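You operate a simulated robot arm through the tools that you are given. There is no shell and no other tool. Be economical: measure what you need, move in short steps, check, and stop when the job is done.

The job below is to be done with a simulated robot arm. You get a single attempt, and the scene is never put back.

JOB
Press the arch and ridge pads down to their fit in one pull.
Fine: arch in the slot next to the lever, ridge in the one beside it; hands clear of the slots; lever back to OPEN, then each pad in its own pocket. Set down upright: what you pick out.

It is judged by the outcome, as a careful person would: the job done as asked, and still so three seconds after it is handed in. It fails if anything else is knocked over, pushed out of place, dropped, spilled or broken.

ROBOT AND FRAMES
A 7-joint arm with a two-finger parallel gripper on a trunk, on a base that drives. Base frame: it is fixed to the floor where the robot stands at the start and does not move with it; the origin is under the middle of the robot, x ahead of it, y to its left, z up; the surface under the hand at the start is at about z = 80. Units: cm, rad, N and s.
With the tool pointing down near the work surface it reaches from about 30 to 72 cm from the robot's upright axis, wherever it stands. Its first joint turns from -2.897 to 2.897 rad. Places, roughly: first slot [60, 10, 80]; second slot [60, 0, 80]; vice lever [60, 40, 90]. Payload 1.57 kg.
The tool frame sits at the grasp point between the pads (the TCP): z along the fingers, y along the line on which they close. The tips reach 3 cm beyond it. Largest opening 8 cm; finger width 1.7, thickness 1.2; the body of the gripper, 4 by 8.2 cm, starts 8 cm behind the TCP.
Orientation is that of the tool frame in the base frame, as a unit quaternion [w, x, y, z]. With the fingers straight down and closing along the base's y, the tool's x points along the base's -x, its y along +y and its z along -z.

CONTROLS
- The arm moves only by the tool step_arm. Its argument "motion" is a list of rows, each an object (a shift or turn left out is 0, a gripper value left out holds the last) with "travel": the shift along the tool's x, y, z in units of 150 mm (1.0 is 150 mm), a list of three; "turn": the turn, a rotation vector about the tool's x, y, z in units of 120 degrees (1.0 is 120 degrees), a list of three. In form: [{"travel": [tx, ty, tz], "turn": [rx, ry, rz]}, ...]. A call has 1 to 8 rows; each row is the pose to reach, as a shift and turn from the pose commanded when the call began, along the tool's axes at that moment. "jaw" is the finger opening in cm, from 0 to 8, set as the call begins (left out, the last holds). A call with a number of a shift or a turn outside -1 to 1 is refused whole. Each row takes 0.2 s and may step no farther than 5 cm and 0.15 rad from the row before; otherwise, or with a gripper value out of range, the whole call is refused. Where a pose cannot be reached the arm comes as near as it can. A force on the tool above 90 N (or 10 N above the force at the start of the call, whichever is more), or a blocked arm, ends the call early, and 0.2 s more pass. Each finger travels about 7.2 cm/s and halts on what it meets, pressing with about 40 N; the grip force reading is that of the motor and also rises with nothing between the fingers. The clock runs only during rows and for 0.2 s after the last one: add rows that repeat a pose to give the fingers time. It gives the time, the measured TCP pose, the force on the tool (base axes), the opening and the grip force at its end, in the units of the frame above (readings bear some noise), with the torque about the TCP (base axes, N m) and any sound that the robot's microphone picked up.
- Cameras (640 x 400 px; columns grow to the right, rows downward): "scene" is now at [-0.11, 13.23, 142.84]; the picture's right is [-0.09, -1.00, 0.00], its down [-0.48, 0.04, -0.88] and it looks along [0.87, -0.08, -0.48] (base axes); focal length 272 px, centre (320, 200). "wrist" rides on the gripper at [7.2, -0.7, -12.2] in the tool frame; the picture's right is [0.09, 1.00, 0.00], its down [-0.84, 0.08, -0.54] and it looks along [-0.54, 0.05, 0.84] (tool axes); focal length 238 px, centre (320, 200). There is no depth. A picture from a camera that has moved, and an enlarged one, comes with that camera's place and axes in the base frame and with its lens.
- snapshot(camera): a new picture of that camera. The clock stands still meanwhile.
- lift_body(by): slides the trunk up (or, below 0, down) by that many cm; the arm and the scene camera ride with it, the base frame stays. It gives what a move gives, with no picture.
- base_move(legs): drives the robot by 1 to 6 legs, each [ahead, left, turn to the left] in cm, cm and rad, along the robot's own axes; the way and the turn of a leg run together, so that a leg with both is an arc; at most 150 cm and 3.142 rad a leg. The arm and the cameras ride along, it lands a little off, and it stops where it bumps. It gives what a move gives.
- turn_head(pan, tilt): turns the head with the scene camera to pan (to the left, within 1.501 rad either way) and tilt (down, from -0.506 to 1.204), counted from straight ahead of the robot. It gives what a move gives.
- inspect(camera, box): a new picture of the part [left, top, right, bottom] of that camera's present view, enlarged. The clock stands still meanwhile.
- job_done(): hands the job in; it is judged then, once.

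Work in short steps. Places have to be worked out from the pictures, the camera data and where the tool is seen: move nearer, look again, correct. Check each grasp and each placing, and mend what went wrong. You have 120 turns and 90 pictures in all, those below and enlarged ones among them. Open the gripper and draw the arm clear of the work before you hand the job in, unless the task says otherwise; then end with one line.

The tools are called after "Emit:" as name(argument=value, ...) on one line, values as JSON. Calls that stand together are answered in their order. step_arm: Moves the arm, as the interface text tells. Its arguments: {"type":"object","properties":{"motion":{"type":"array","items":{"type":"object","properties":{"travel":{"type":"array","items":{"type":"number"}},"turn":{"type":"array","items":{"type":"number"}}}}},"jaw":{"type":"number"}},"required":["motion"]} The other tools are called the same way: lift_body (by) slides the trunk up or down; base_move (legs) drives the base; turn_head (pan, tilt) turns the head that bears the scene camera; snapshot (camera) takes a picture; inspect (camera, box) takes an enlarged picture of a part of a camera's view; job_done () hands the job in.

At the start:

```text
time_s: 0.0
tcp_pos: [40.76, 5.01, 127.19]
tcp_rot: [-0.001, -0.001, 1.0, 0.0]
wrist_force: [-0.4, 0.7, -0.2]
moment: [0.0, -0.01, -0.02]
grip_width: 8.01
grip_force: 0.1
trunk travel left (down, up): [-7.5, 4.0]
robot x, y, heading: [-0.01, 0.2, -0.004]
head pan, tilt: [-0.091, 0.504]
```

scene: 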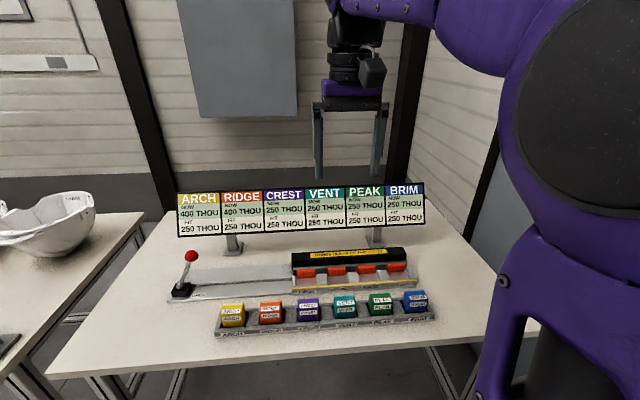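
wrist: 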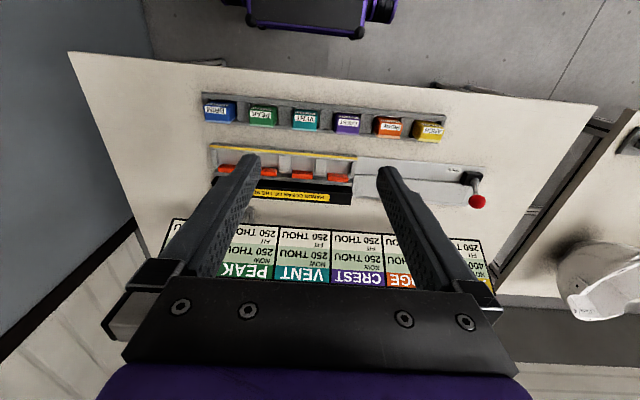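

The scene shows a board, a press/vice with lever and a rack of six pads. I'll enlarge the key regions to read labels and see the slots.

Emit:
inspect(camera="scene", box=[160, 235, 300, 345])

Emit:
inspect(camera="scene", box=[280, 235, 440, 345])

Emit:
inspect(camera="scene", box=[170, 175, 430, 245])

```text
3.64 times, centred on (230, 290) of scene
camera zoom: at [-0.11, 13.23, 142.84], right [-0.09, -1.0, 0.0], down [-0.48, 0.04, -0.88], along [0.87, -0.08, -0.48], focal length 989 px, centre (647, -127)
```

zoom: 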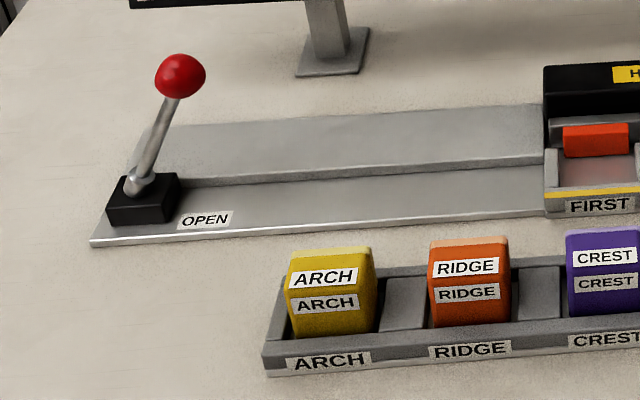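

```text
3.64 times, centred on (360, 290) of scene
camera zoom: at [-0.11, 13.23, 142.84], right [-0.09, -1.0, 0.0], down [-0.48, 0.04, -0.88], along [0.87, -0.08, -0.48], focal length 989 px, centre (174, -127)
```

zoom: 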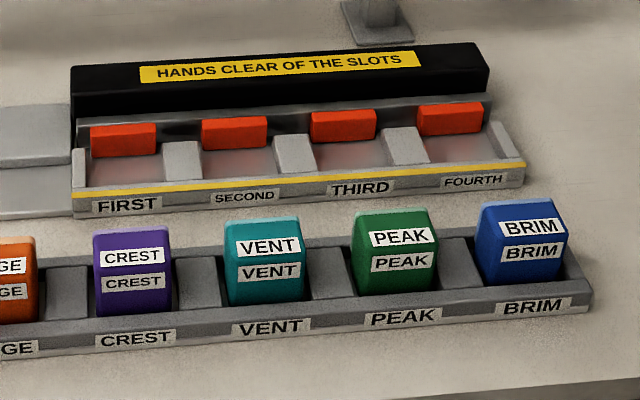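

```text
2.46 times, centred on (300, 210) of scene
camera zoom: at [-0.11, 13.23, 142.84], right [-0.09, -1.0, 0.0], down [-0.48, 0.04, -0.88], along [0.87, -0.08, -0.48], focal length 669 px, centre (369, 175)
```

zoom: 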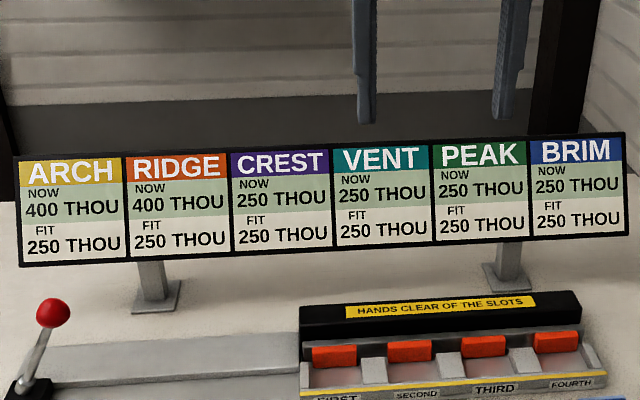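

Arch pad appears to be near (51,31), ridge near (51,21), with 10 cm spacing. The lever base is near (59,48), its knob leaning toward the slots. I'll bring the hand left and down to look closer.

Emit:
step_arm(motion=[{"travel": [0, 0.3, 0.1]}, {"travel": [0, 0.6, 0.2]}, {"travel": [0, 0.9, 0.3]}, {"travel": [0, 1, 0.5]}])

Emit:
step_arm(motion=[{"travel": [0, 0.3, 0.1]}, {"travel": [0, 0.6, 0.2]}, {"travel": [0, 0.85, 0.35]}, {"travel": [0, 0.85, 0.6]}])

Emit:
snapshot(camera="wrist")

Emit:
snapshot(camera="scene")

```text
time_s: 1.0
tcp_pos: [40.96, 20.32, 119.74]
tcp_rot: [0.0, 0.0, 1.0, 0.001]
wrist_force: [-0.4, -0.2, 0.1]
moment: [0.0, 0.01, 0.0]
grip_width: 8.0
grip_force: 0.0
trunk travel left (down, up): [-7.5, 4.0]
robot x, y, heading: [-0.06, -0.03, -0.003]
head pan, tilt: [-0.091, 0.504]
```

```text
time_s: 2.0
tcp_pos: [40.78, 32.74, 110.7]
tcp_rot: [0.0, -0.001, 1.0, 0.001]
wrist_force: [-0.1, -0.1, -0.7]
moment: [0.03, -0.01, 0.01]
grip_width: 8.0
grip_force: 0.1
trunk travel left (down, up): [-7.5, 4.0]
robot x, y, heading: [0.25, -0.18, 0.005]
head pan, tilt: [-0.091, 0.504]
```

```text
84 pictures are left
camera wrist: at [33.55, 32.18, 122.93], right [-0.09, 1.0, 0.0], down [0.84, 0.08, 0.54], along [0.54, 0.05, -0.84], focal length 238 px, centre (320, 200)
```

wrist: 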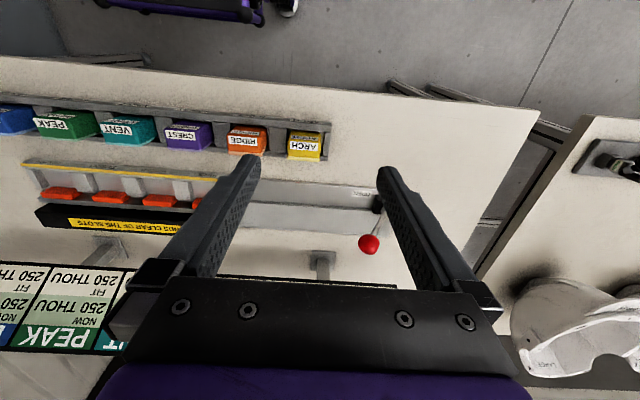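

```text
83 pictures are left
camera scene: at [-0.11, 13.24, 142.84], right [-0.09, -1.0, 0.0], down [-0.48, 0.04, -0.88], along [0.87, -0.08, -0.48], focal length 272 px, centre (320, 200)
```

scene: 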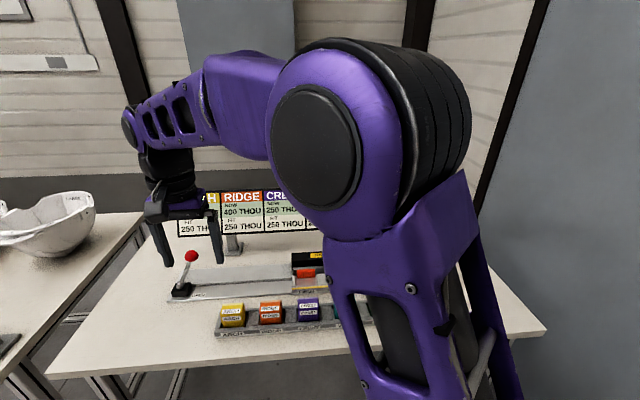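

Knob triangulates to about (58.5, 42.1, 95.5). I'll inspect the lever base in detail for its travel direction.

Emit:
inspect(camera="scene", box=[164, 245, 212, 305])

Emit:
inspect(camera="wrist", box=[260, 100, 400, 270])

```text
6.67 times, centred on (188, 275) of scene
camera zoom: at [-0.11, 13.24, 142.84], right [-0.09, -1.0, 0.0], down [-0.48, 0.04, -0.88], along [0.87, -0.08, -0.48], focal length 1812 px, centre (1200, -300)
```

zoom: 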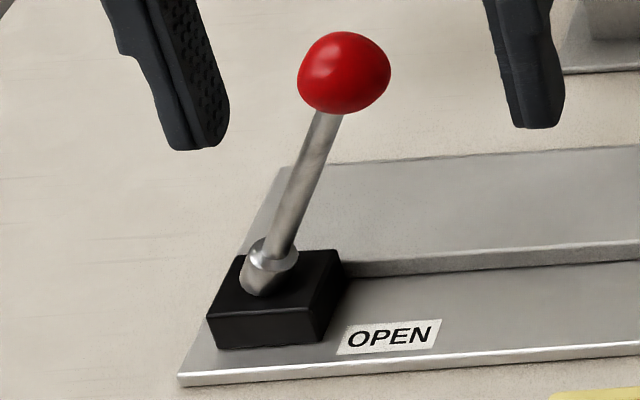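

```text
2.35 times, centred on (330, 185) of wrist
camera zoom: at [33.55, 32.18, 122.93], right [-0.09, 1.0, 0.0], down [0.84, 0.08, 0.54], along [0.54, 0.05, -0.84], focal length 561 px, centre (296, 235)
```

zoom: 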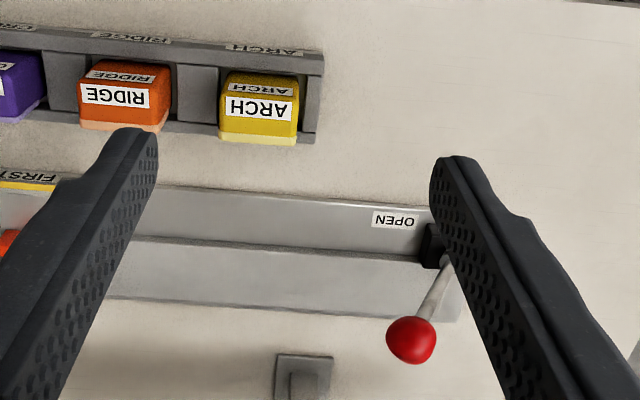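

The lever pivots at about (60, 47.7, 84) and leans toward the slots over "OPEN". Now I'll get a closer look at the arch pad and its pocket, to judge size and grasp axis.

Emit:
step_arm(motion=[{"travel": [0, -0.1, 0.3]}, {"travel": [-0.1, -0.1, 0.6]}, {"travel": [-0.3, -0.1, 0.7]}])

Emit:
inspect(camera="wrist", box=[180, 0, 420, 150])

Emit:
inspect(camera="scene", box=[205, 290, 295, 346])

```text
time_s: 2.8
tcp_pos: [45.26, 31.39, 100.08]
tcp_rot: [0.0, -0.001, 1.0, 0.0]
wrist_force: [-0.5, -0.4, 0.3]
moment: [0.0, -0.02, 0.0]
grip_width: 7.99
grip_force: 0.0
trunk travel left (down, up): [-7.5, 4.0]
robot x, y, heading: [-0.09, -0.08, 0.002]
head pan, tilt: [-0.091, 0.504]
```

```text
2.67 times, centred on (300, 75) of wrist
camera zoom: at [37.95, 30.66, 112.48], right [-0.09, 1.0, 0.0], down [0.84, 0.08, 0.54], along [0.54, 0.05, -0.84], focal length 636 px, centre (373, 533)
```

zoom: 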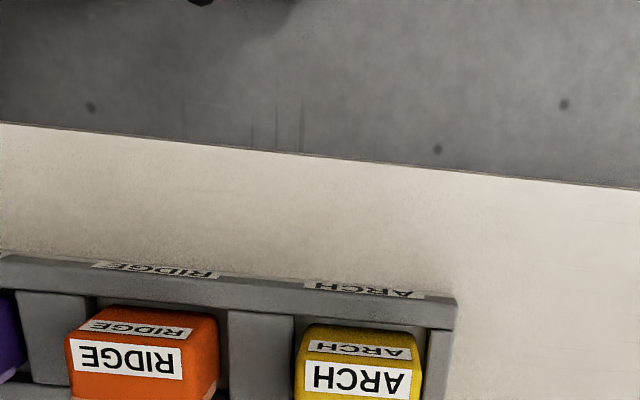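

```text
7.11 times, centred on (250, 318) of scene
camera zoom: at [-0.12, 13.23, 142.84], right [-0.09, -1.0, 0.0], down [-0.48, 0.04, -0.88], along [0.87, -0.08, -0.48], focal length 1933 px, centre (818, -639)
```

zoom: 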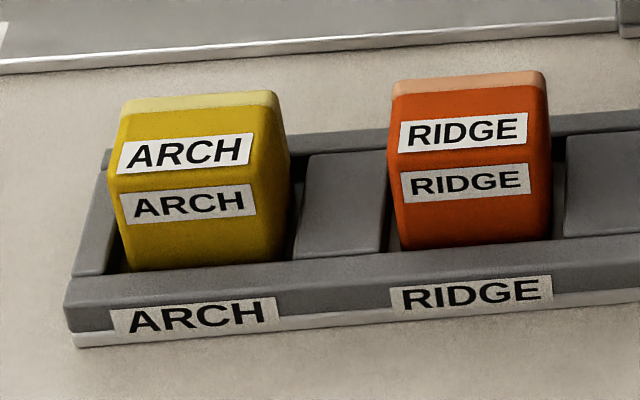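

Triangulation: the arch pad top is at z≈86.2, spanning y≈28.2–33.3 and x≈46.2–49.8. The rack rail is only about z≈82, so gripping along y is clear. I'll hover just above it and check alignment.

Emit:
step_arm(motion=[{"travel": [-0.18, -0.04, 0.2]}, {"travel": [-0.18, -0.04, 0.4]}, {"travel": [-0.18, -0.04, 0.58]}, {"travel": [-0.18, -0.04, 0.58]}])

Emit:
snapshot(camera="wrist")

Emit:
inspect(camera="scene", box=[195, 270, 295, 346])

```text
time_s: 3.8
tcp_pos: [48.03, 30.46, 91.33]
tcp_rot: [0.0, 0.0, 1.0, 0.001]
wrist_force: [-0.1, 0.5, 0.4]
moment: [0.01, 0.0, -0.01]
grip_width: 7.99
grip_force: 0.1
trunk travel left (down, up): [-7.5, 4.0]
robot x, y, heading: [-0.15, 0.07, 0.004]
head pan, tilt: [-0.091, 0.504]
```

```text
78 pictures are left
camera wrist: at [40.87, 29.84, 103.65], right [-0.09, 1.0, 0.0], down [0.84, 0.08, 0.54], along [0.54, 0.05, -0.84], focal length 238 px, centre (320, 200)
```

wrist: 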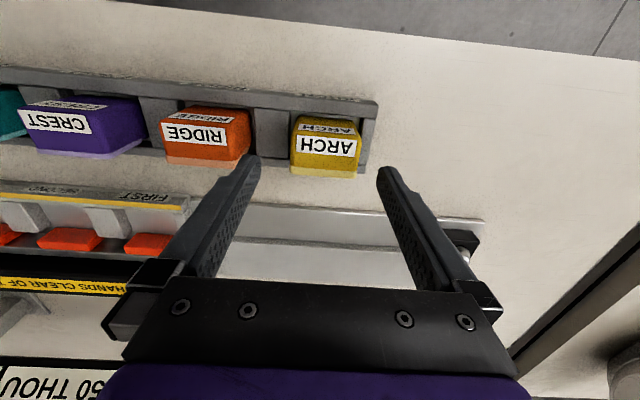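

```text
5.26 times, centred on (245, 308) of scene
camera zoom: at [-0.1, 13.23, 142.84], right [-0.09, -1.0, 0.0], down [-0.48, 0.04, -0.88], along [0.87, -0.08, -0.48], focal length 1431 px, centre (715, -368)
```

zoom: 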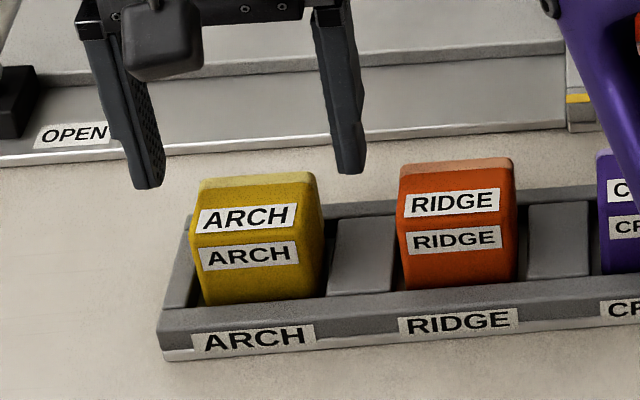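

The pad centre is at about (48.0, 30.85) with yaw near zero. I'll shift 0.35 cm in +y, descend so the tips stop near z=82.8, and then close.

Emit:
step_arm(motion=[{"travel": [0, 0.025, 0.1]}, {"travel": [0, 0.025, 0.25]}, {"travel": [0, 0.025, 0.37]}, {"travel": [0, 0.025, 0.37]}], jaw=8)

Emit:
snapshot(camera="wrist")

Emit:
inspect(camera="scene", box=[195, 270, 295, 346])

```text
time_s: 4.8
tcp_pos: [48.07, 31.1, 86.07]
tcp_rot: [0.0, 0.001, 1.0, -0.001]
wrist_force: [0.0, 0.0, 0.2]
moment: [-0.05, 0.03, 0.0]
grip_width: 7.98
grip_force: 0.0
trunk travel left (down, up): [-7.5, 4.0]
robot x, y, heading: [-0.01, 0.25, 0.002]
head pan, tilt: [-0.091, 0.504]
```

```text
76 pictures are left
camera wrist: at [40.83, 30.38, 98.34], right [-0.09, 1.0, 0.0], down [0.84, 0.08, 0.54], along [0.54, 0.05, -0.84], focal length 238 px, centre (320, 200)
```

wrist: 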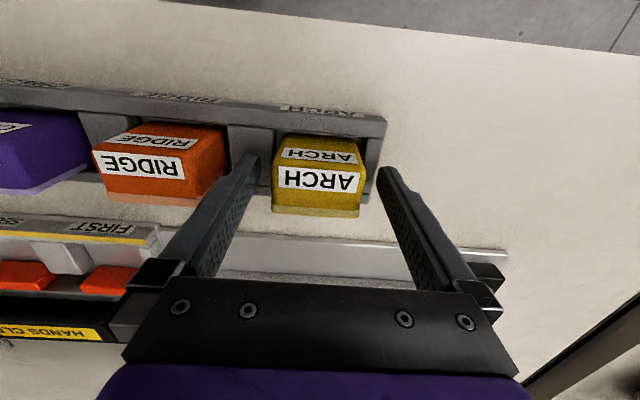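

```text
5.26 times, centred on (245, 308) of scene
camera zoom: at [-0.11, 13.23, 142.84], right [-0.09, -1.0, 0.0], down [-0.48, 0.04, -0.88], along [0.87, -0.08, -0.48], focal length 1431 px, centre (715, -368)
```

zoom: 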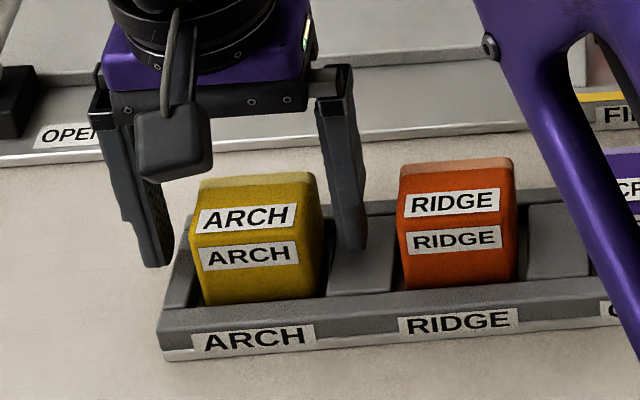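

The fingers straddle the pad, centred, and the tips are clear of the rack. I'll close on it.

Emit:
step_arm(motion=[{"travel": [0, 0, 0]}, {"travel": [0, 0, 0]}, {"travel": [0, 0, 0]}], jaw=4)

Emit:
step_arm(motion=[{"travel": [0, 0, -0.1]}, {"travel": [0, 0, -0.3]}, {"travel": [0, 0, -0.4]}, {"travel": [0, 0, -0.4]}])

Emit:
snapshot(camera="wrist")

Emit:
inspect(camera="scene", box=[180, 250, 320, 346])

```text
time_s: 5.6
tcp_pos: [48.05, 30.97, 86.05]
tcp_rot: [-0.001, 0.0, 1.0, 0.0]
wrist_force: [0.6, -0.7, -0.4]
moment: [0.01, 0.0, -0.02]
grip_width: 5.29
grip_force: 40.1
trunk travel left (down, up): [-7.5, 4.0]
robot x, y, heading: [0.02, 0.25, -0.003]
head pan, tilt: [-0.091, 0.504]
```

```text
time_s: 6.6
tcp_pos: [48.14, 31.02, 92.18]
tcp_rot: [-0.001, 0.0, 1.0, 0.0]
wrist_force: [-0.1, -0.2, 0.5]
moment: [-0.02, -0.01, 0.03]
grip_width: 3.99
grip_force: 0.1
trunk travel left (down, up): [-7.5, 4.0]
robot x, y, heading: [-0.06, 0.09, -0.001]
head pan, tilt: [-0.091, 0.504]
```

```text
74 pictures are left
camera wrist: at [40.88, 30.47, 104.44], right [-0.09, 1.0, 0.0], down [0.84, 0.08, 0.54], along [0.54, 0.05, -0.84], focal length 238 px, centre (320, 200)
```

wrist: 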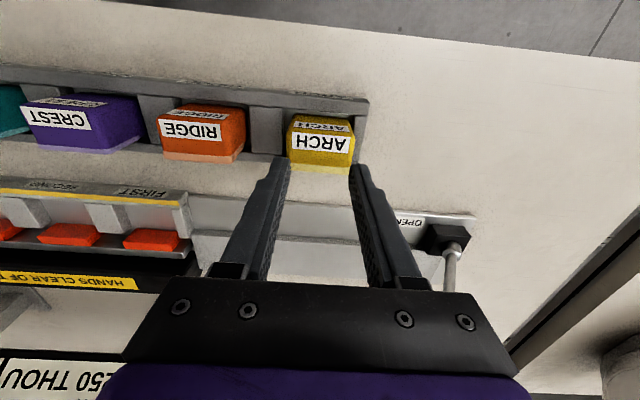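

```text
4.17 times, centred on (250, 298) of scene
camera zoom: at [-0.11, 13.23, 142.84], right [-0.09, -1.0, 0.0], down [-0.48, 0.04, -0.88], along [0.87, -0.08, -0.48], focal length 1133 px, centre (612, -208)
```

zoom: 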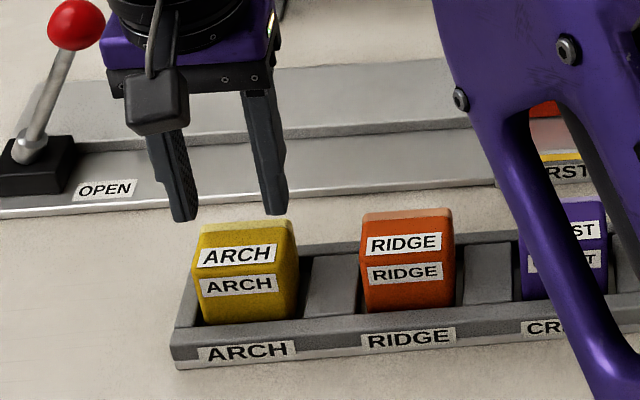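

The pad slipped out and is still seated in its pocket. I gripped only its upper part, so I'll reopen, go about 0.9 cm deeper, squeeze fully and lift slowly.

Emit:
step_arm(motion=[{"travel": [0, 0, 0]}, {"travel": [0, 0, 0]}, {"travel": [0, 0, 0.2]}, {"travel": [0, 0, 0.35]}, {"travel": [0, 0, 0.43]}, {"travel": [0, 0, 0.46]}, {"travel": [0, 0, 0.46]}], jaw=8)

Emit:
step_arm(motion=[{"travel": [0, 0, 0]}, {"travel": [0, 0, 0]}, {"travel": [0, 0, 0]}, {"travel": [0, 0, 0]}], jaw=0)

Emit:
step_arm(motion=[{"travel": [0, 0, -0.01]}, {"travel": [0, 0, -0.02]}, {"travel": [0, 0, -0.03]}, {"travel": [0, 0, -0.04]}, {"travel": [0, 0, -0.05]}])

Emit:
inspect(camera="scene", box=[180, 250, 320, 346])

```text
time_s: 8.2
tcp_pos: [48.23, 31.28, 85.48]
tcp_rot: [0.003, 0.001, 1.0, 0.002]
wrist_force: [-2.0, 1.2, 33.1]
moment: [-1.41, 0.27, -0.3]
grip_width: 7.97
grip_force: 0.2
trunk travel left (down, up): [-7.5, 4.0]
robot x, y, heading: [0.01, -0.02, -0.001]
head pan, tilt: [-0.091, 0.504]
```

```text
time_s: 9.2
tcp_pos: [48.15, 30.89, 85.48]
tcp_rot: [0.003, 0.001, 1.0, 0.001]
wrist_force: [2.3, -18.4, 44.1]
moment: [-1.65, 0.06, -0.1]
grip_width: 5.31
grip_force: 40.2
trunk travel left (down, up): [-7.5, 4.0]
robot x, y, heading: [0.19, 0.03, 0.001]
head pan, tilt: [-0.091, 0.504]
```

```text
time_s: 10.4
tcp_pos: [47.92, 31.35, 85.73]
tcp_rot: [-0.002, -0.002, 1.0, 0.0]
wrist_force: [-0.8, 0.2, -0.5]
moment: [0.01, -0.01, 0.01]
grip_width: 5.34
grip_force: 39.7
trunk travel left (down, up): [-7.5, 4.0]
robot x, y, heading: [0.07, -0.24, -0.001]
head pan, tilt: [-0.091, 0.504]
```

```text
4.17 times, centred on (250, 298) of scene
camera zoom: at [-0.13, 13.24, 142.82], right [-0.09, -1.0, 0.0], down [-0.48, 0.04, -0.88], along [0.87, -0.08, -0.48], focal length 1133 px, centre (612, -208)
```

zoom: 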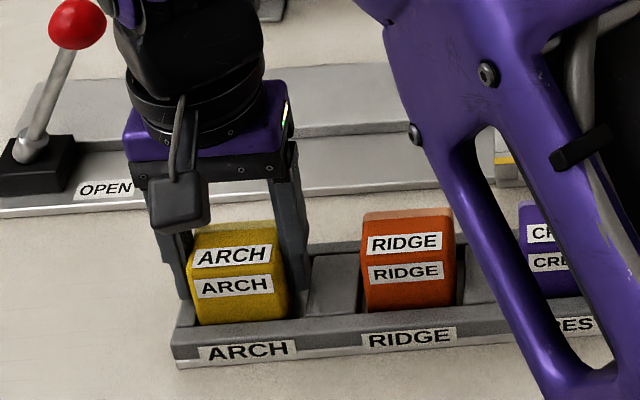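

The tips touched the divider top at z≈82.5, which sets the depth limit. The grip is now at 5.3 cm with the force relieved. I'll lift slowly and watch the opening.

Emit:
step_arm(motion=[{"travel": [0, 0, -0.02]}, {"travel": [0, 0, -0.04]}, {"travel": [0, 0, -0.06]}, {"travel": [0, 0, -0.08]}, {"travel": [0, 0, -0.1]}])

Emit:
inspect(camera="scene", box=[180, 250, 320, 346])

```text
time_s: 11.6
tcp_pos: [48.01, 31.13, 87.25]
tcp_rot: [0.0, 0.0, 1.0, 0.0]
wrist_force: [-0.3, -0.2, -0.9]
moment: [0.03, 0.0, 0.01]
grip_width: 5.3
grip_force: 39.7
trunk travel left (down, up): [-7.5, 4.0]
robot x, y, heading: [0.08, 0.43, -0.005]
head pan, tilt: [-0.091, 0.504]
```

```text
4.17 times, centred on (250, 298) of scene
camera zoom: at [-0.11, 13.23, 142.84], right [-0.09, -1.0, 0.0], down [-0.48, 0.04, -0.88], along [0.87, -0.08, -0.48], focal length 1133 px, centre (612, -208)
```

zoom: 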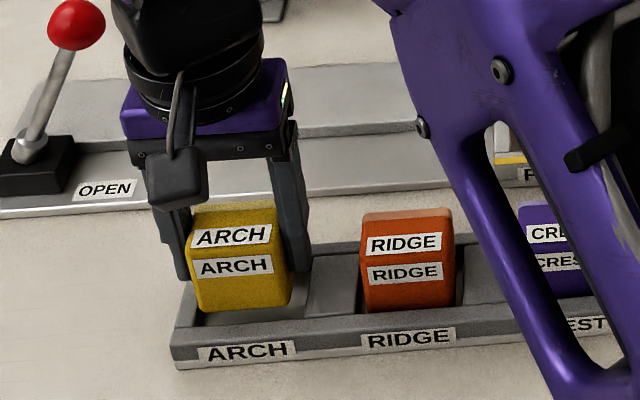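

The pad is coming up cleanly. I'll keep raising it at a gentle pace.

Emit:
step_arm(motion=[{"travel": [0, 0, -0.05]}, {"travel": [0, 0, -0.1]}, {"travel": [0, 0, -0.15]}, {"travel": [0, 0, -0.2]}, {"travel": [0, 0, -0.25]}, {"travel": [0, 0, -0.3]}, {"travel": [0, 0, -0.35]}, {"travel": [0, 0, -0.4]}])

Emit:
inspect(camera="scene", box=[180, 250, 320, 346])

Emit:
snapshot(camera="wrist")

```text
time_s: 13.4
tcp_pos: [48.09, 31.09, 93.42]
tcp_rot: [0.0, 0.0, 1.0, 0.0]
wrist_force: [-0.1, -0.2, 0.7]
moment: [0.01, 0.04, 0.03]
grip_width: 5.31
grip_force: 40.0
trunk travel left (down, up): [-7.5, 4.0]
robot x, y, heading: [-0.13, 0.25, 0.004]
head pan, tilt: [-0.091, 0.504]
```

```text
4.17 times, centred on (250, 298) of scene
camera zoom: at [-0.11, 13.23, 142.84], right [-0.09, -1.0, 0.0], down [-0.48, 0.04, -0.88], along [0.87, -0.08, -0.48], focal length 1133 px, centre (612, -208)
```

zoom: 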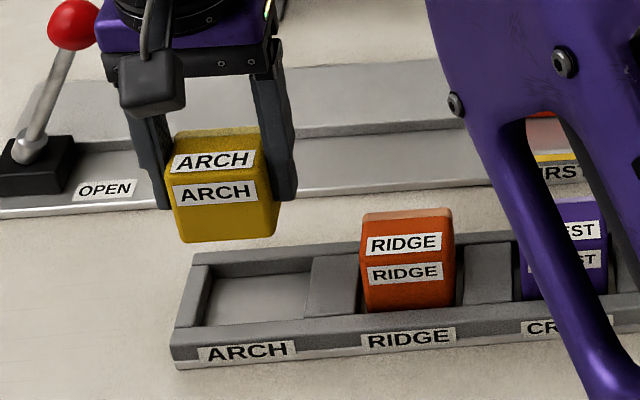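

```text
69 pictures are left
camera wrist: at [40.76, 30.44, 105.65], right [-0.09, 1.0, 0.0], down [0.84, 0.08, 0.54], along [0.54, 0.05, -0.84], focal length 238 px, centre (320, 200)
```

wrist: 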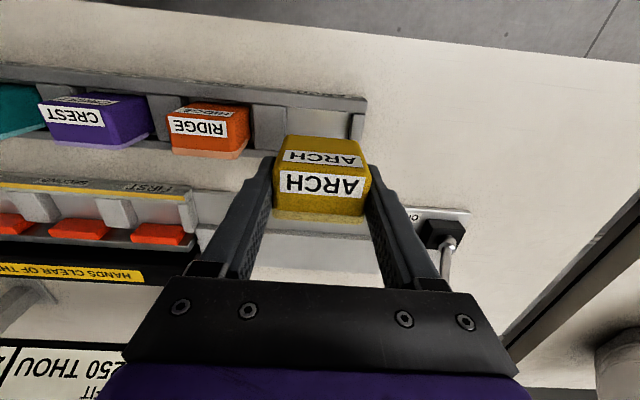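

Arch is held squarely. I'll raise it a bit, carry it over toward the first slot staying high, and look at the slot.

Emit:
step_arm(motion=[{"travel": [0, 0, -0.1]}, {"travel": [0, -0.15, -0.2]}, {"travel": [-0.05, -0.3, -0.3]}, {"travel": [-0.1, -0.5, -0.3]}, {"travel": [-0.15, -0.7, -0.3]}, {"travel": [-0.2, -0.85, -0.3]}, {"travel": [-0.2, -1.0, -0.3]}, {"travel": [-0.2, -1.0, -0.3]}])

Emit:
step_arm(motion=[{"travel": [-0.1, -0.1, 0]}, {"travel": [-0.2, -0.2, 0]}, {"travel": [-0.2, -0.29, 0]}, {"travel": [-0.2, -0.29, 0]}])

Emit:
snapshot(camera="wrist")

Emit:
snapshot(camera="scene")

```text
time_s: 15.2
tcp_pos: [51.33, 15.86, 97.84]
tcp_rot: [0.0, 0.0, 1.0, 0.001]
wrist_force: [-1.3, 0.2, -0.5]
moment: [-0.04, 0.0, 0.01]
grip_width: 5.29
grip_force: 40.2
trunk travel left (down, up): [-7.5, 4.0]
robot x, y, heading: [0.0, 0.05, 0.003]
head pan, tilt: [-0.091, 0.504]
```

```text
time_s: 16.2
tcp_pos: [54.18, 11.67, 97.83]
tcp_rot: [0.0, 0.0, 1.0, 0.0]
wrist_force: [-0.9, 0.7, -0.2]
moment: [0.0, 0.02, 0.03]
grip_width: 5.3
grip_force: 40.0
trunk travel left (down, up): [-7.5, 4.0]
robot x, y, heading: [-0.04, -0.05, 0.002]
head pan, tilt: [-0.091, 0.504]
```

```text
68 pictures are left
camera wrist: at [46.95, 11.1, 110.11], right [-0.09, 1.0, 0.0], down [0.84, 0.08, 0.54], along [0.54, 0.05, -0.84], focal length 238 px, centre (320, 200)
```

wrist: 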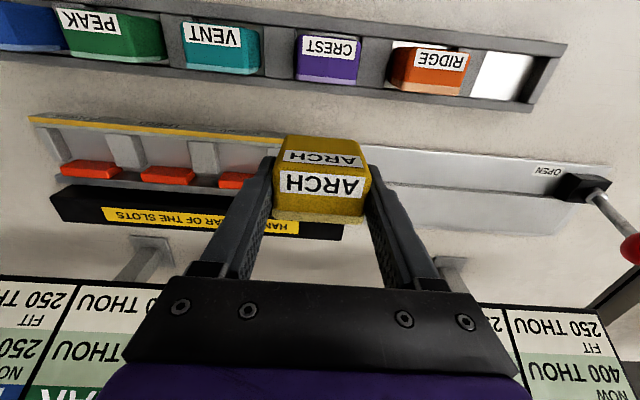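

```text
67 pictures are left
camera scene: at [-0.11, 13.22, 142.84], right [-0.09, -1.0, 0.0], down [-0.48, 0.04, -0.88], along [0.87, -0.08, -0.48], focal length 272 px, centre (320, 200)
```

scene: 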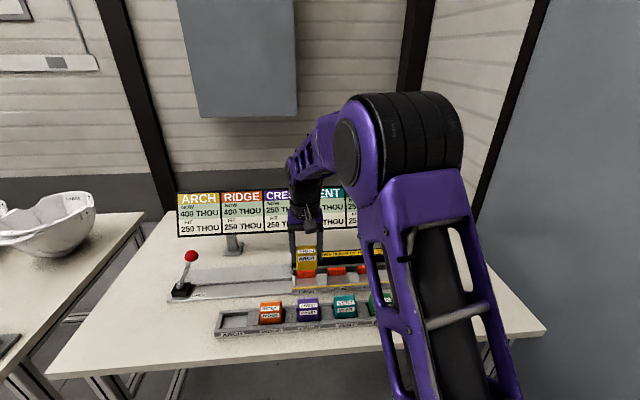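

The held pad blocks the first slot; the neighbouring slots share its geometry, so I'll enlarge both views to measure lips, walls and jaws.

Emit:
inspect(camera="wrist", box=[100, 100, 300, 225])

Emit:
inspect(camera="scene", box=[280, 245, 380, 308])

```text
3.20 times, centred on (200, 162) of wrist
camera zoom: at [46.95, 11.1, 110.11], right [-0.09, 1.0, 0.0], down [0.84, 0.08, 0.54], along [0.54, 0.05, -0.84], focal length 763 px, centre (704, 320)
```

zoom: 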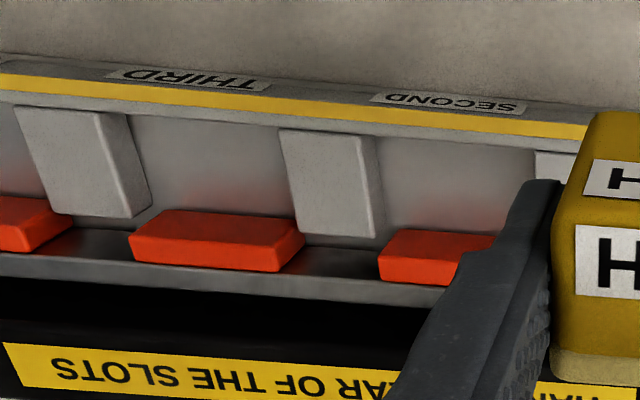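

```text
6.35 times, centred on (330, 276) of scene
camera zoom: at [-0.11, 13.22, 142.84], right [-0.09, -1.0, 0.0], down [-0.48, 0.04, -0.88], along [0.87, -0.08, -0.48], focal length 1726 px, centre (256, -286)
```

zoom: 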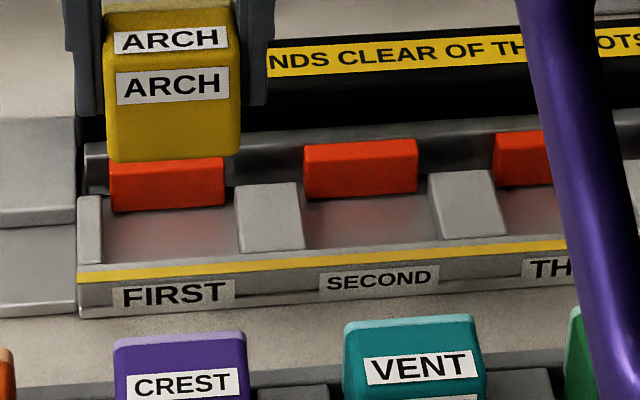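

Measurements: slot lip inner edge x≈57.3, jaw face x≈62.4, first-slot centre y≈11.75, divider tops z≈82.3. I'll move over the slot to x≈59.8 and lower partway.

Emit:
step_arm(motion=[{"travel": [-0.15, 0.0, 0]}, {"travel": [-0.3, 0.0, 0]}, {"travel": [-0.375, 0.005, 0.1]}, {"travel": [-0.375, 0.005, 0.25]}, {"travel": [-0.375, 0.005, 0.4]}, {"travel": [-0.375, 0.005, 0.52]}, {"travel": [-0.375, 0.005, 0.52]}])

Emit:
snapshot(camera="wrist")

Emit:
inspect(camera="scene", box=[270, 235, 370, 300])

```text
time_s: 17.8
tcp_pos: [59.68, 11.5, 89.91]
tcp_rot: [0.0, 0.0, 1.0, 0.0]
wrist_force: [-0.3, 0.0, -0.7]
moment: [-0.01, 0.02, 0.05]
grip_width: 5.29
grip_force: 40.3
trunk travel left (down, up): [-7.5, 4.0]
robot x, y, heading: [-0.26, -0.1, -0.006]
head pan, tilt: [-0.091, 0.504]
```

```text
64 pictures are left
camera wrist: at [52.44, 11.04, 102.31], right [-0.09, 1.0, 0.0], down [0.84, 0.08, 0.54], along [0.54, 0.05, -0.84], focal length 238 px, centre (320, 200)
```

wrist: 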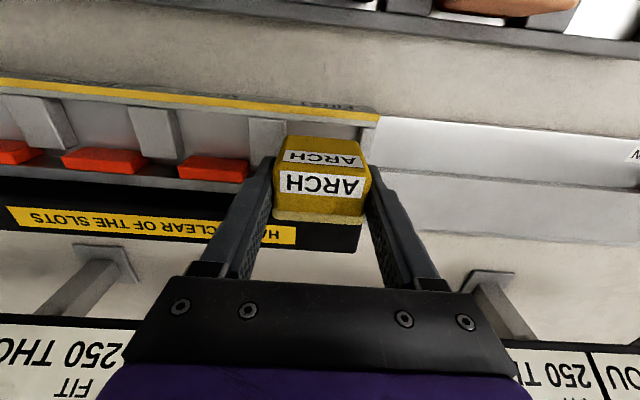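

```text
6.15 times, centred on (320, 268) of scene
camera zoom: at [-0.1, 13.23, 142.84], right [-0.09, -1.0, 0.0], down [-0.48, 0.04, -0.88], along [0.87, -0.08, -0.48], focal length 1673 px, centre (320, -215)
```

zoom: 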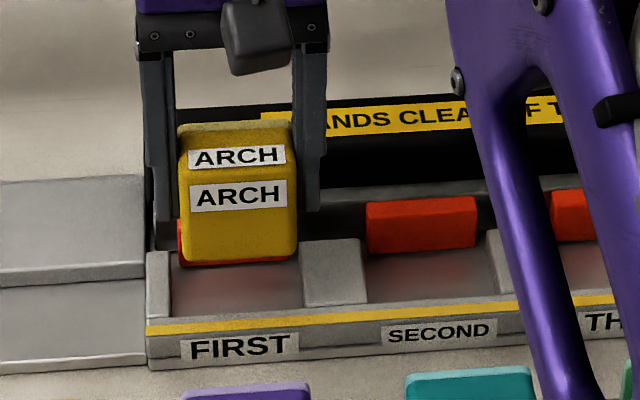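

The pad is laterally centred over the first slot. I'll lower it gently to about TCP z=86.

Emit:
step_arm(motion=[{"travel": [0, 0.005, 0.08]}, {"travel": [0, 0.005, 0.16]}, {"travel": [0, 0.005, 0.22]}, {"travel": [0, 0.005, 0.25]}, {"travel": [0, 0.005, 0.25]}])

Emit:
inspect(camera="scene", box=[270, 235, 370, 300])

Emit:
snapshot(camera="wrist")

```text
time_s: 19.0
tcp_pos: [59.71, 11.83, 86.77]
tcp_rot: [0.006, 0.0, 1.0, 0.0]
wrist_force: [-3.1, -4.9, 43.2]
moment: [-0.19, 0.97, 0.07]
grip_width: 5.34
grip_force: 40.2
trunk travel left (down, up): [-7.5, 4.0]
robot x, y, heading: [-0.36, -0.15, -0.002]
head pan, tilt: [-0.091, 0.504]
```

```text
6.15 times, centred on (320, 268) of scene
camera zoom: at [-0.44, 13.12, 142.9], right [-0.09, -1.0, 0.0], down [-0.48, 0.04, -0.88], along [0.87, -0.08, -0.48], focal length 1673 px, centre (320, -215)
```

zoom: 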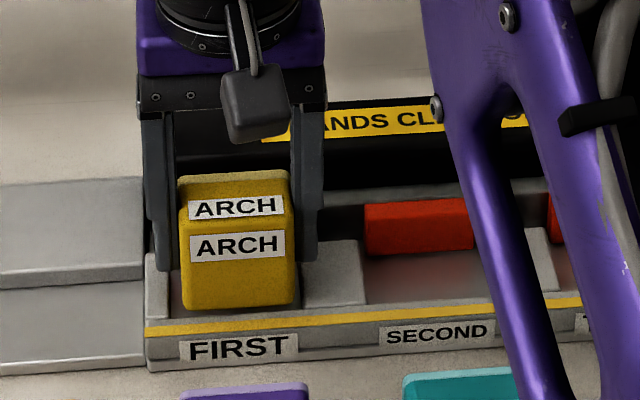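

```text
61 pictures are left
camera wrist: at [52.39, 11.07, 99.0], right [-0.09, 1.0, 0.0], down [0.83, 0.08, 0.55], along [0.55, 0.05, -0.83], focal length 238 px, centre (320, 200)
```

wrist: 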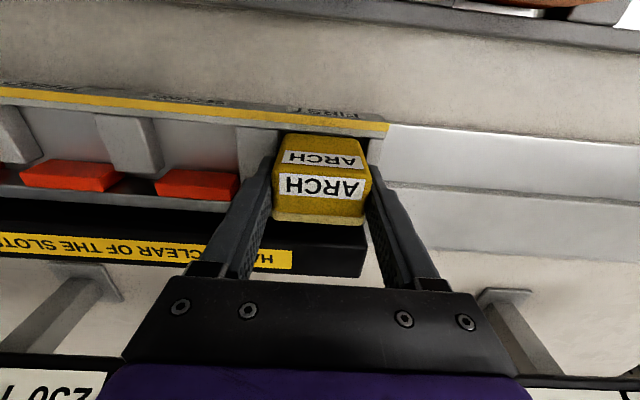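

Contact came early (z=86.8) and the moment puts the force ~2 cm toward the robot, so the pad's front edge is on the lip. I'll raise 1 cm, shift +x 0.6 cm and try again.

Emit:
step_arm(motion=[{"travel": [0, 0, -0.07]}, {"travel": [0, 0, -0.1]}, {"travel": [-0.04, 0, -0.1]}, {"travel": [-0.04, 0, -0.1]}])

Emit:
inspect(camera="wrist", box=[200, 90, 400, 260])

```text
time_s: 20.0
tcp_pos: [60.31, 11.76, 87.76]
tcp_rot: [0.0, 0.0, 1.0, 0.0]
wrist_force: [-0.7, -0.6, -0.2]
moment: [0.02, -0.01, 0.0]
grip_width: 5.32
grip_force: 39.4
trunk travel left (down, up): [-7.5, 4.0]
robot x, y, heading: [0.07, -0.0, 0.004]
head pan, tilt: [-0.091, 0.504]
```

```text
2.35 times, centred on (300, 175) of wrist
camera zoom: at [53.04, 11.14, 100.06], right [-0.09, 1.0, 0.0], down [0.84, 0.08, 0.54], along [0.54, 0.05, -0.84], focal length 561 px, centre (367, 259)
```

zoom: 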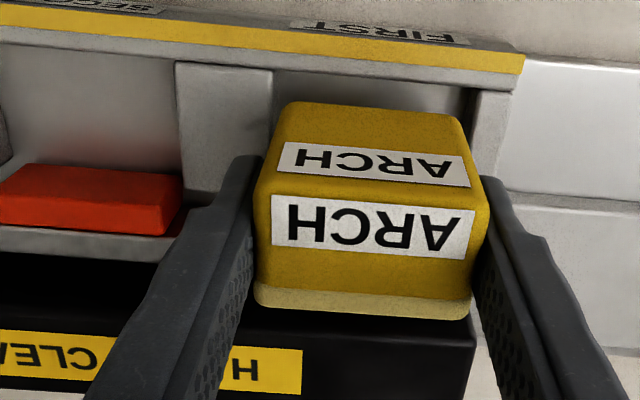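

Now the pad clears the lip by ≈0.4 cm and the jaw by ≈0.2 cm. I'll nudge back 0.1 cm and lower.

Emit:
step_arm(motion=[{"travel": [0.007, 0, 0.03]}, {"travel": [0.007, 0, 0.06]}, {"travel": [0.007, 0, 0.09]}, {"travel": [0.007, 0, 0.12]}, {"travel": [0.007, 0, 0.13]}])

Emit:
inspect(camera="scene", box=[270, 235, 370, 300])

```text
time_s: 21.2
tcp_pos: [60.06, 11.69, 85.77]
tcp_rot: [-0.001, 0.0, 1.0, 0.0]
wrist_force: [0.2, 0.8, -0.2]
moment: [-0.04, -0.03, 0.02]
grip_width: 5.31
grip_force: 39.8
trunk travel left (down, up): [-7.5, 4.0]
robot x, y, heading: [0.03, 0.03, -0.004]
head pan, tilt: [-0.091, 0.504]
```

```text
6.15 times, centred on (320, 268) of scene
camera zoom: at [-0.11, 13.23, 142.84], right [-0.09, -1.0, 0.0], down [-0.48, 0.04, -0.88], along [0.87, -0.08, -0.48], focal length 1673 px, centre (320, -215)
```

zoom: 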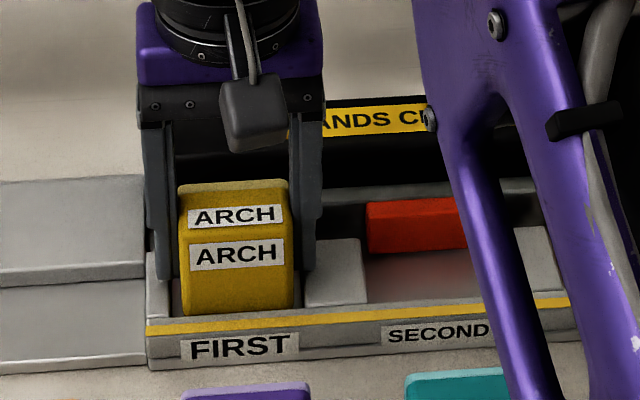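

No contact yet and the pad is inside the slot. I'll ease down a little more to find the floor.

Emit:
step_arm(motion=[{"travel": [0, 0, 0.01]}, {"travel": [0, 0, 0.015]}, {"travel": [0, 0, 0.015]}])

```text
time_s: 22.0
tcp_pos: [60.18, 11.84, 85.6]
tcp_rot: [0.0, 0.001, 1.0, 0.0]
wrist_force: [0.7, -0.4, -0.4]
moment: [0.0, -0.03, -0.03]
grip_width: 5.32
grip_force: 40.5
trunk travel left (down, up): [-7.5, 4.0]
robot x, y, heading: [-0.19, 0.21, 0.002]
head pan, tilt: [-0.091, 0.504]
```

Emit:
step_arm(motion=[{"travel": [0, 0, 0.01]}, {"travel": [0, 0, 0.015]}, {"travel": [0, 0, 0.015]}])

```text
time_s: 22.8
tcp_pos: [60.2, 11.78, 85.34]
tcp_rot: [0.0, 0.001, 1.0, 0.0]
wrist_force: [-0.5, -0.2, 1.6]
moment: [0.02, 0.02, 0.0]
grip_width: 5.3
grip_force: 40.3
trunk travel left (down, up): [-7.5, 4.0]
robot x, y, heading: [-0.24, -0.0, 0.004]
head pan, tilt: [-0.091, 0.504]
```

A faint upward force is appearing; one more small step.

Emit:
step_arm(motion=[{"travel": [0, 0, 0.007]}, {"travel": [0, 0, 0.012]}, {"travel": [0, 0, 0.012]}])

Emit:
inspect(camera="wrist", box=[200, 90, 400, 260])

```text
time_s: 23.6
tcp_pos: [60.18, 11.85, 85.33]
tcp_rot: [0.001, 0.0, 1.0, 0.0]
wrist_force: [-6.8, -4.7, 16.5]
moment: [0.02, 0.31, 0.12]
grip_width: 5.32
grip_force: 39.8
trunk travel left (down, up): [-7.5, 4.0]
robot x, y, heading: [-0.11, -0.37, -0.001]
head pan, tilt: [-0.091, 0.504]
```

```text
2.35 times, centred on (300, 175) of wrist
camera zoom: at [52.9, 11.2, 97.68], right [-0.09, 1.0, 0.0], down [0.84, 0.08, 0.54], along [0.54, 0.05, -0.84], focal length 561 px, centre (367, 259)
```

zoom: 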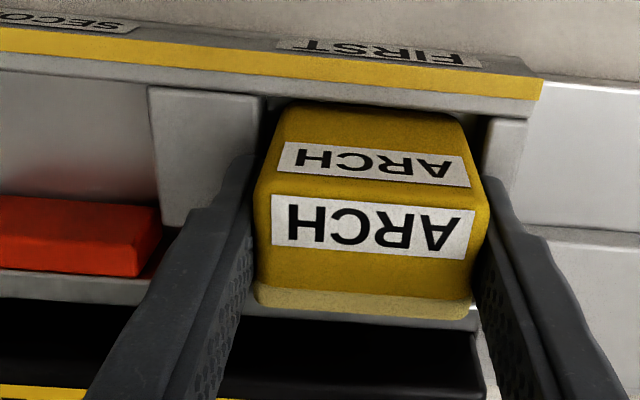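

The force rose to 16 N, so the pad is seated (or within a millimetre or so of it). I'll open the fingers, then rise clear and check.

Emit:
step_arm(motion=[{"travel": [0, 0, 0]}, {"travel": [0, 0, 0]}, {"travel": [0, 0, 0]}], jaw=8)

Emit:
step_arm(motion=[{"travel": [0, 0, -0.1]}, {"travel": [0, 0, -0.3]}, {"travel": [0, 0, -0.6]}, {"travel": [0, 0, -0.9]}])

Emit:
inspect(camera="scene", box=[270, 235, 370, 300])

Emit:
snapshot(camera="wrist")

```text
time_s: 24.4
tcp_pos: [60.15, 12.28, 85.47]
tcp_rot: [0.001, -0.002, 1.0, 0.001]
wrist_force: [-3.6, 19.0, 22.0]
moment: [-0.31, 0.16, -0.19]
grip_width: 6.27
grip_force: 0.0
trunk travel left (down, up): [-7.5, 4.0]
robot x, y, heading: [0.09, -0.09, -0.003]
head pan, tilt: [-0.091, 0.504]
```

```text
time_s: 25.4
tcp_pos: [60.34, 11.98, 98.71]
tcp_rot: [0.0, -0.001, 1.0, 0.0]
wrist_force: [-0.8, 0.2, -1.0]
moment: [0.04, 0.03, 0.02]
grip_width: 7.99
grip_force: 0.0
trunk travel left (down, up): [-7.5, 4.0]
robot x, y, heading: [0.13, 0.16, 0.002]
head pan, tilt: [-0.091, 0.504]
```

```text
6.15 times, centred on (320, 268) of scene
camera zoom: at [-0.1, 13.23, 142.83], right [-0.09, -1.0, 0.0], down [-0.48, 0.04, -0.88], along [0.87, -0.08, -0.48], focal length 1673 px, centre (320, -215)
```

zoom: 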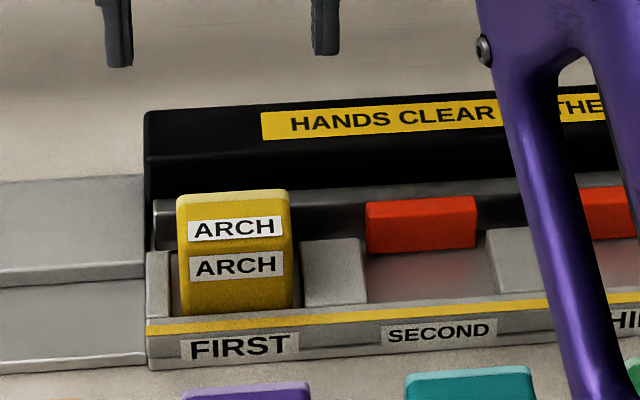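

```text
56 pictures are left
camera wrist: at [53.08, 11.45, 110.97], right [-0.09, 1.0, 0.0], down [0.84, 0.08, 0.54], along [0.54, 0.05, -0.84], focal length 238 px, centre (320, 200)
```

wrist: 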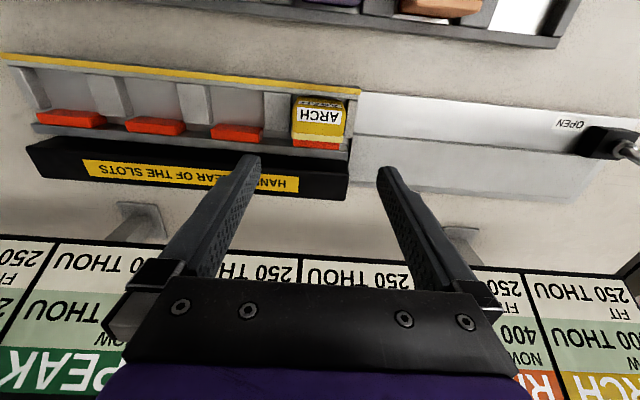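

Arch is standing in the first slot with everything else intact. Now I'll move over the ridge pad at about (48, 21).

Emit:
step_arm(motion=[{"travel": [0.2, 0.15, 0]}, {"travel": [0.4, 0.3, 0]}, {"travel": [0.6, 0.45, 0]}, {"travel": [0.82, 0.6, 0]}, {"travel": [0.82, 0.6, 0.2]}, {"travel": [0.82, 0.6, 0.4]}, {"travel": [0.82, 0.6, 0.47]}, {"travel": [0.82, 0.6, 0.47]}])

Emit:
snapshot(camera="wrist")

Emit:
inspect(camera="scene", box=[210, 265, 320, 346])

```text
time_s: 27.2
tcp_pos: [47.91, 20.89, 91.61]
tcp_rot: [0.001, 0.0, 1.0, 0.0]
wrist_force: [-0.1, -0.6, 0.4]
moment: [0.04, -0.01, 0.02]
grip_width: 7.99
grip_force: 0.0
trunk travel left (down, up): [-7.5, 4.0]
robot x, y, heading: [-0.11, -0.21, 0.007]
head pan, tilt: [-0.091, 0.504]
```

```text
55 pictures are left
camera wrist: at [40.58, 20.3, 103.95], right [-0.09, 1.0, 0.0], down [0.84, 0.08, 0.54], along [0.54, 0.05, -0.84], focal length 238 px, centre (320, 200)
```

wrist: 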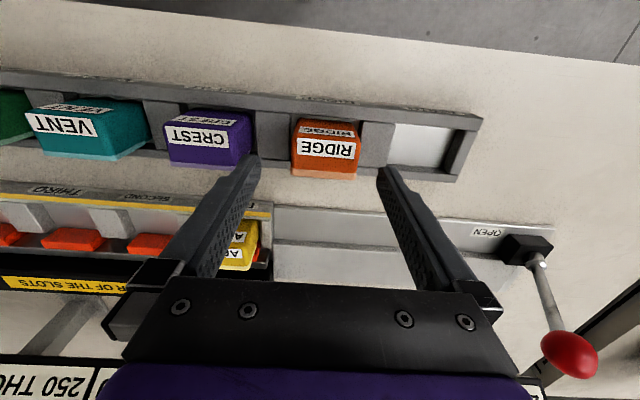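

```text
4.94 times, centred on (265, 306) of scene
camera zoom: at [-0.11, 13.23, 142.84], right [-0.09, -1.0, 0.0], down [-0.48, 0.04, -0.88], along [0.87, -0.08, -0.48], focal length 1343 px, centre (592, -321)
```

zoom: 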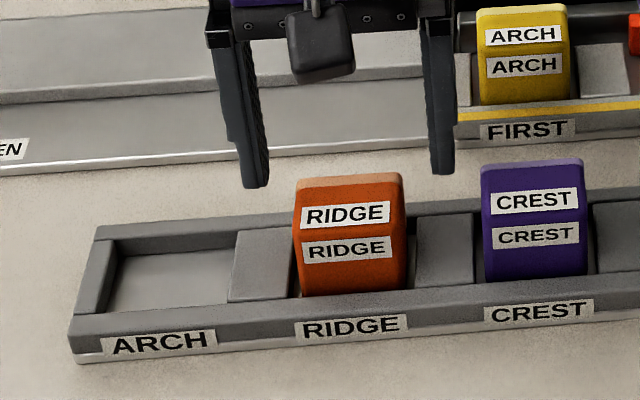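

Ridge sits in the view just as arch did, so its centre is about y≈21.25. I'll descend to z≈85.8, close and lift slowly.

Emit:
step_arm(motion=[{"travel": [0, 0.023, 0.1]}, {"travel": [0, 0.023, 0.25]}, {"travel": [0, 0.023, 0.35]}, {"travel": [0, 0.023, 0.39]}, {"travel": [0, 0.023, 0.39]}])

Emit:
step_arm(motion=[{"travel": [0, 0, 0]}, {"travel": [0, 0, 0]}, {"travel": [0, 0, 0]}, {"travel": [0, 0, 0]}], jaw=0)

Emit:
step_arm(motion=[{"travel": [0, 0, -0.02]}, {"travel": [0, 0, -0.04]}, {"travel": [0, 0, -0.06]}, {"travel": [0, 0, -0.08]}, {"travel": [0, 0, -0.1]}, {"travel": [0, 0, -0.12]}])

Emit:
inspect(camera="scene", box=[210, 265, 320, 346])

```text
time_s: 28.4
tcp_pos: [47.84, 21.26, 85.78]
tcp_rot: [0.0, 0.0, 1.0, 0.0]
wrist_force: [0.0, 0.9, 0.1]
moment: [-0.05, 0.02, -0.01]
grip_width: 8.0
grip_force: 0.0
trunk travel left (down, up): [-7.5, 4.0]
robot x, y, heading: [0.13, 0.08, 0.002]
head pan, tilt: [-0.091, 0.504]
```

```text
time_s: 29.4
tcp_pos: [47.83, 21.22, 85.75]
tcp_rot: [0.0, 0.0, 1.0, 0.001]
wrist_force: [0.3, -0.5, 0.3]
moment: [0.01, -0.02, -0.02]
grip_width: 5.29
grip_force: 40.1
trunk travel left (down, up): [-7.5, 4.0]
robot x, y, heading: [-0.21, 0.33, -0.003]
head pan, tilt: [-0.091, 0.504]
```

```text
time_s: 30.8
tcp_pos: [47.9, 21.31, 87.79]
tcp_rot: [0.0, 0.001, 1.0, -0.001]
wrist_force: [1.2, 0.3, -0.2]
moment: [0.02, -0.02, -0.02]
grip_width: 5.3
grip_force: 40.1
trunk travel left (down, up): [-7.5, 4.0]
robot x, y, heading: [0.39, -0.15, -0.001]
head pan, tilt: [-0.091, 0.504]
```

```text
4.94 times, centred on (265, 306) of scene
camera zoom: at [-0.11, 13.23, 142.84], right [-0.09, -1.0, 0.0], down [-0.48, 0.04, -0.88], along [0.87, -0.08, -0.48], focal length 1343 px, centre (592, -321)
```

zoom: 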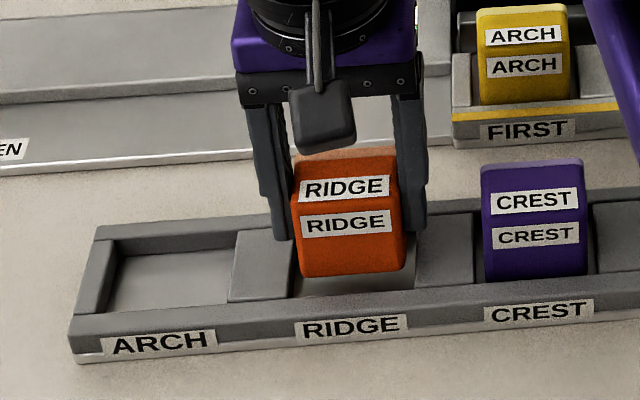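

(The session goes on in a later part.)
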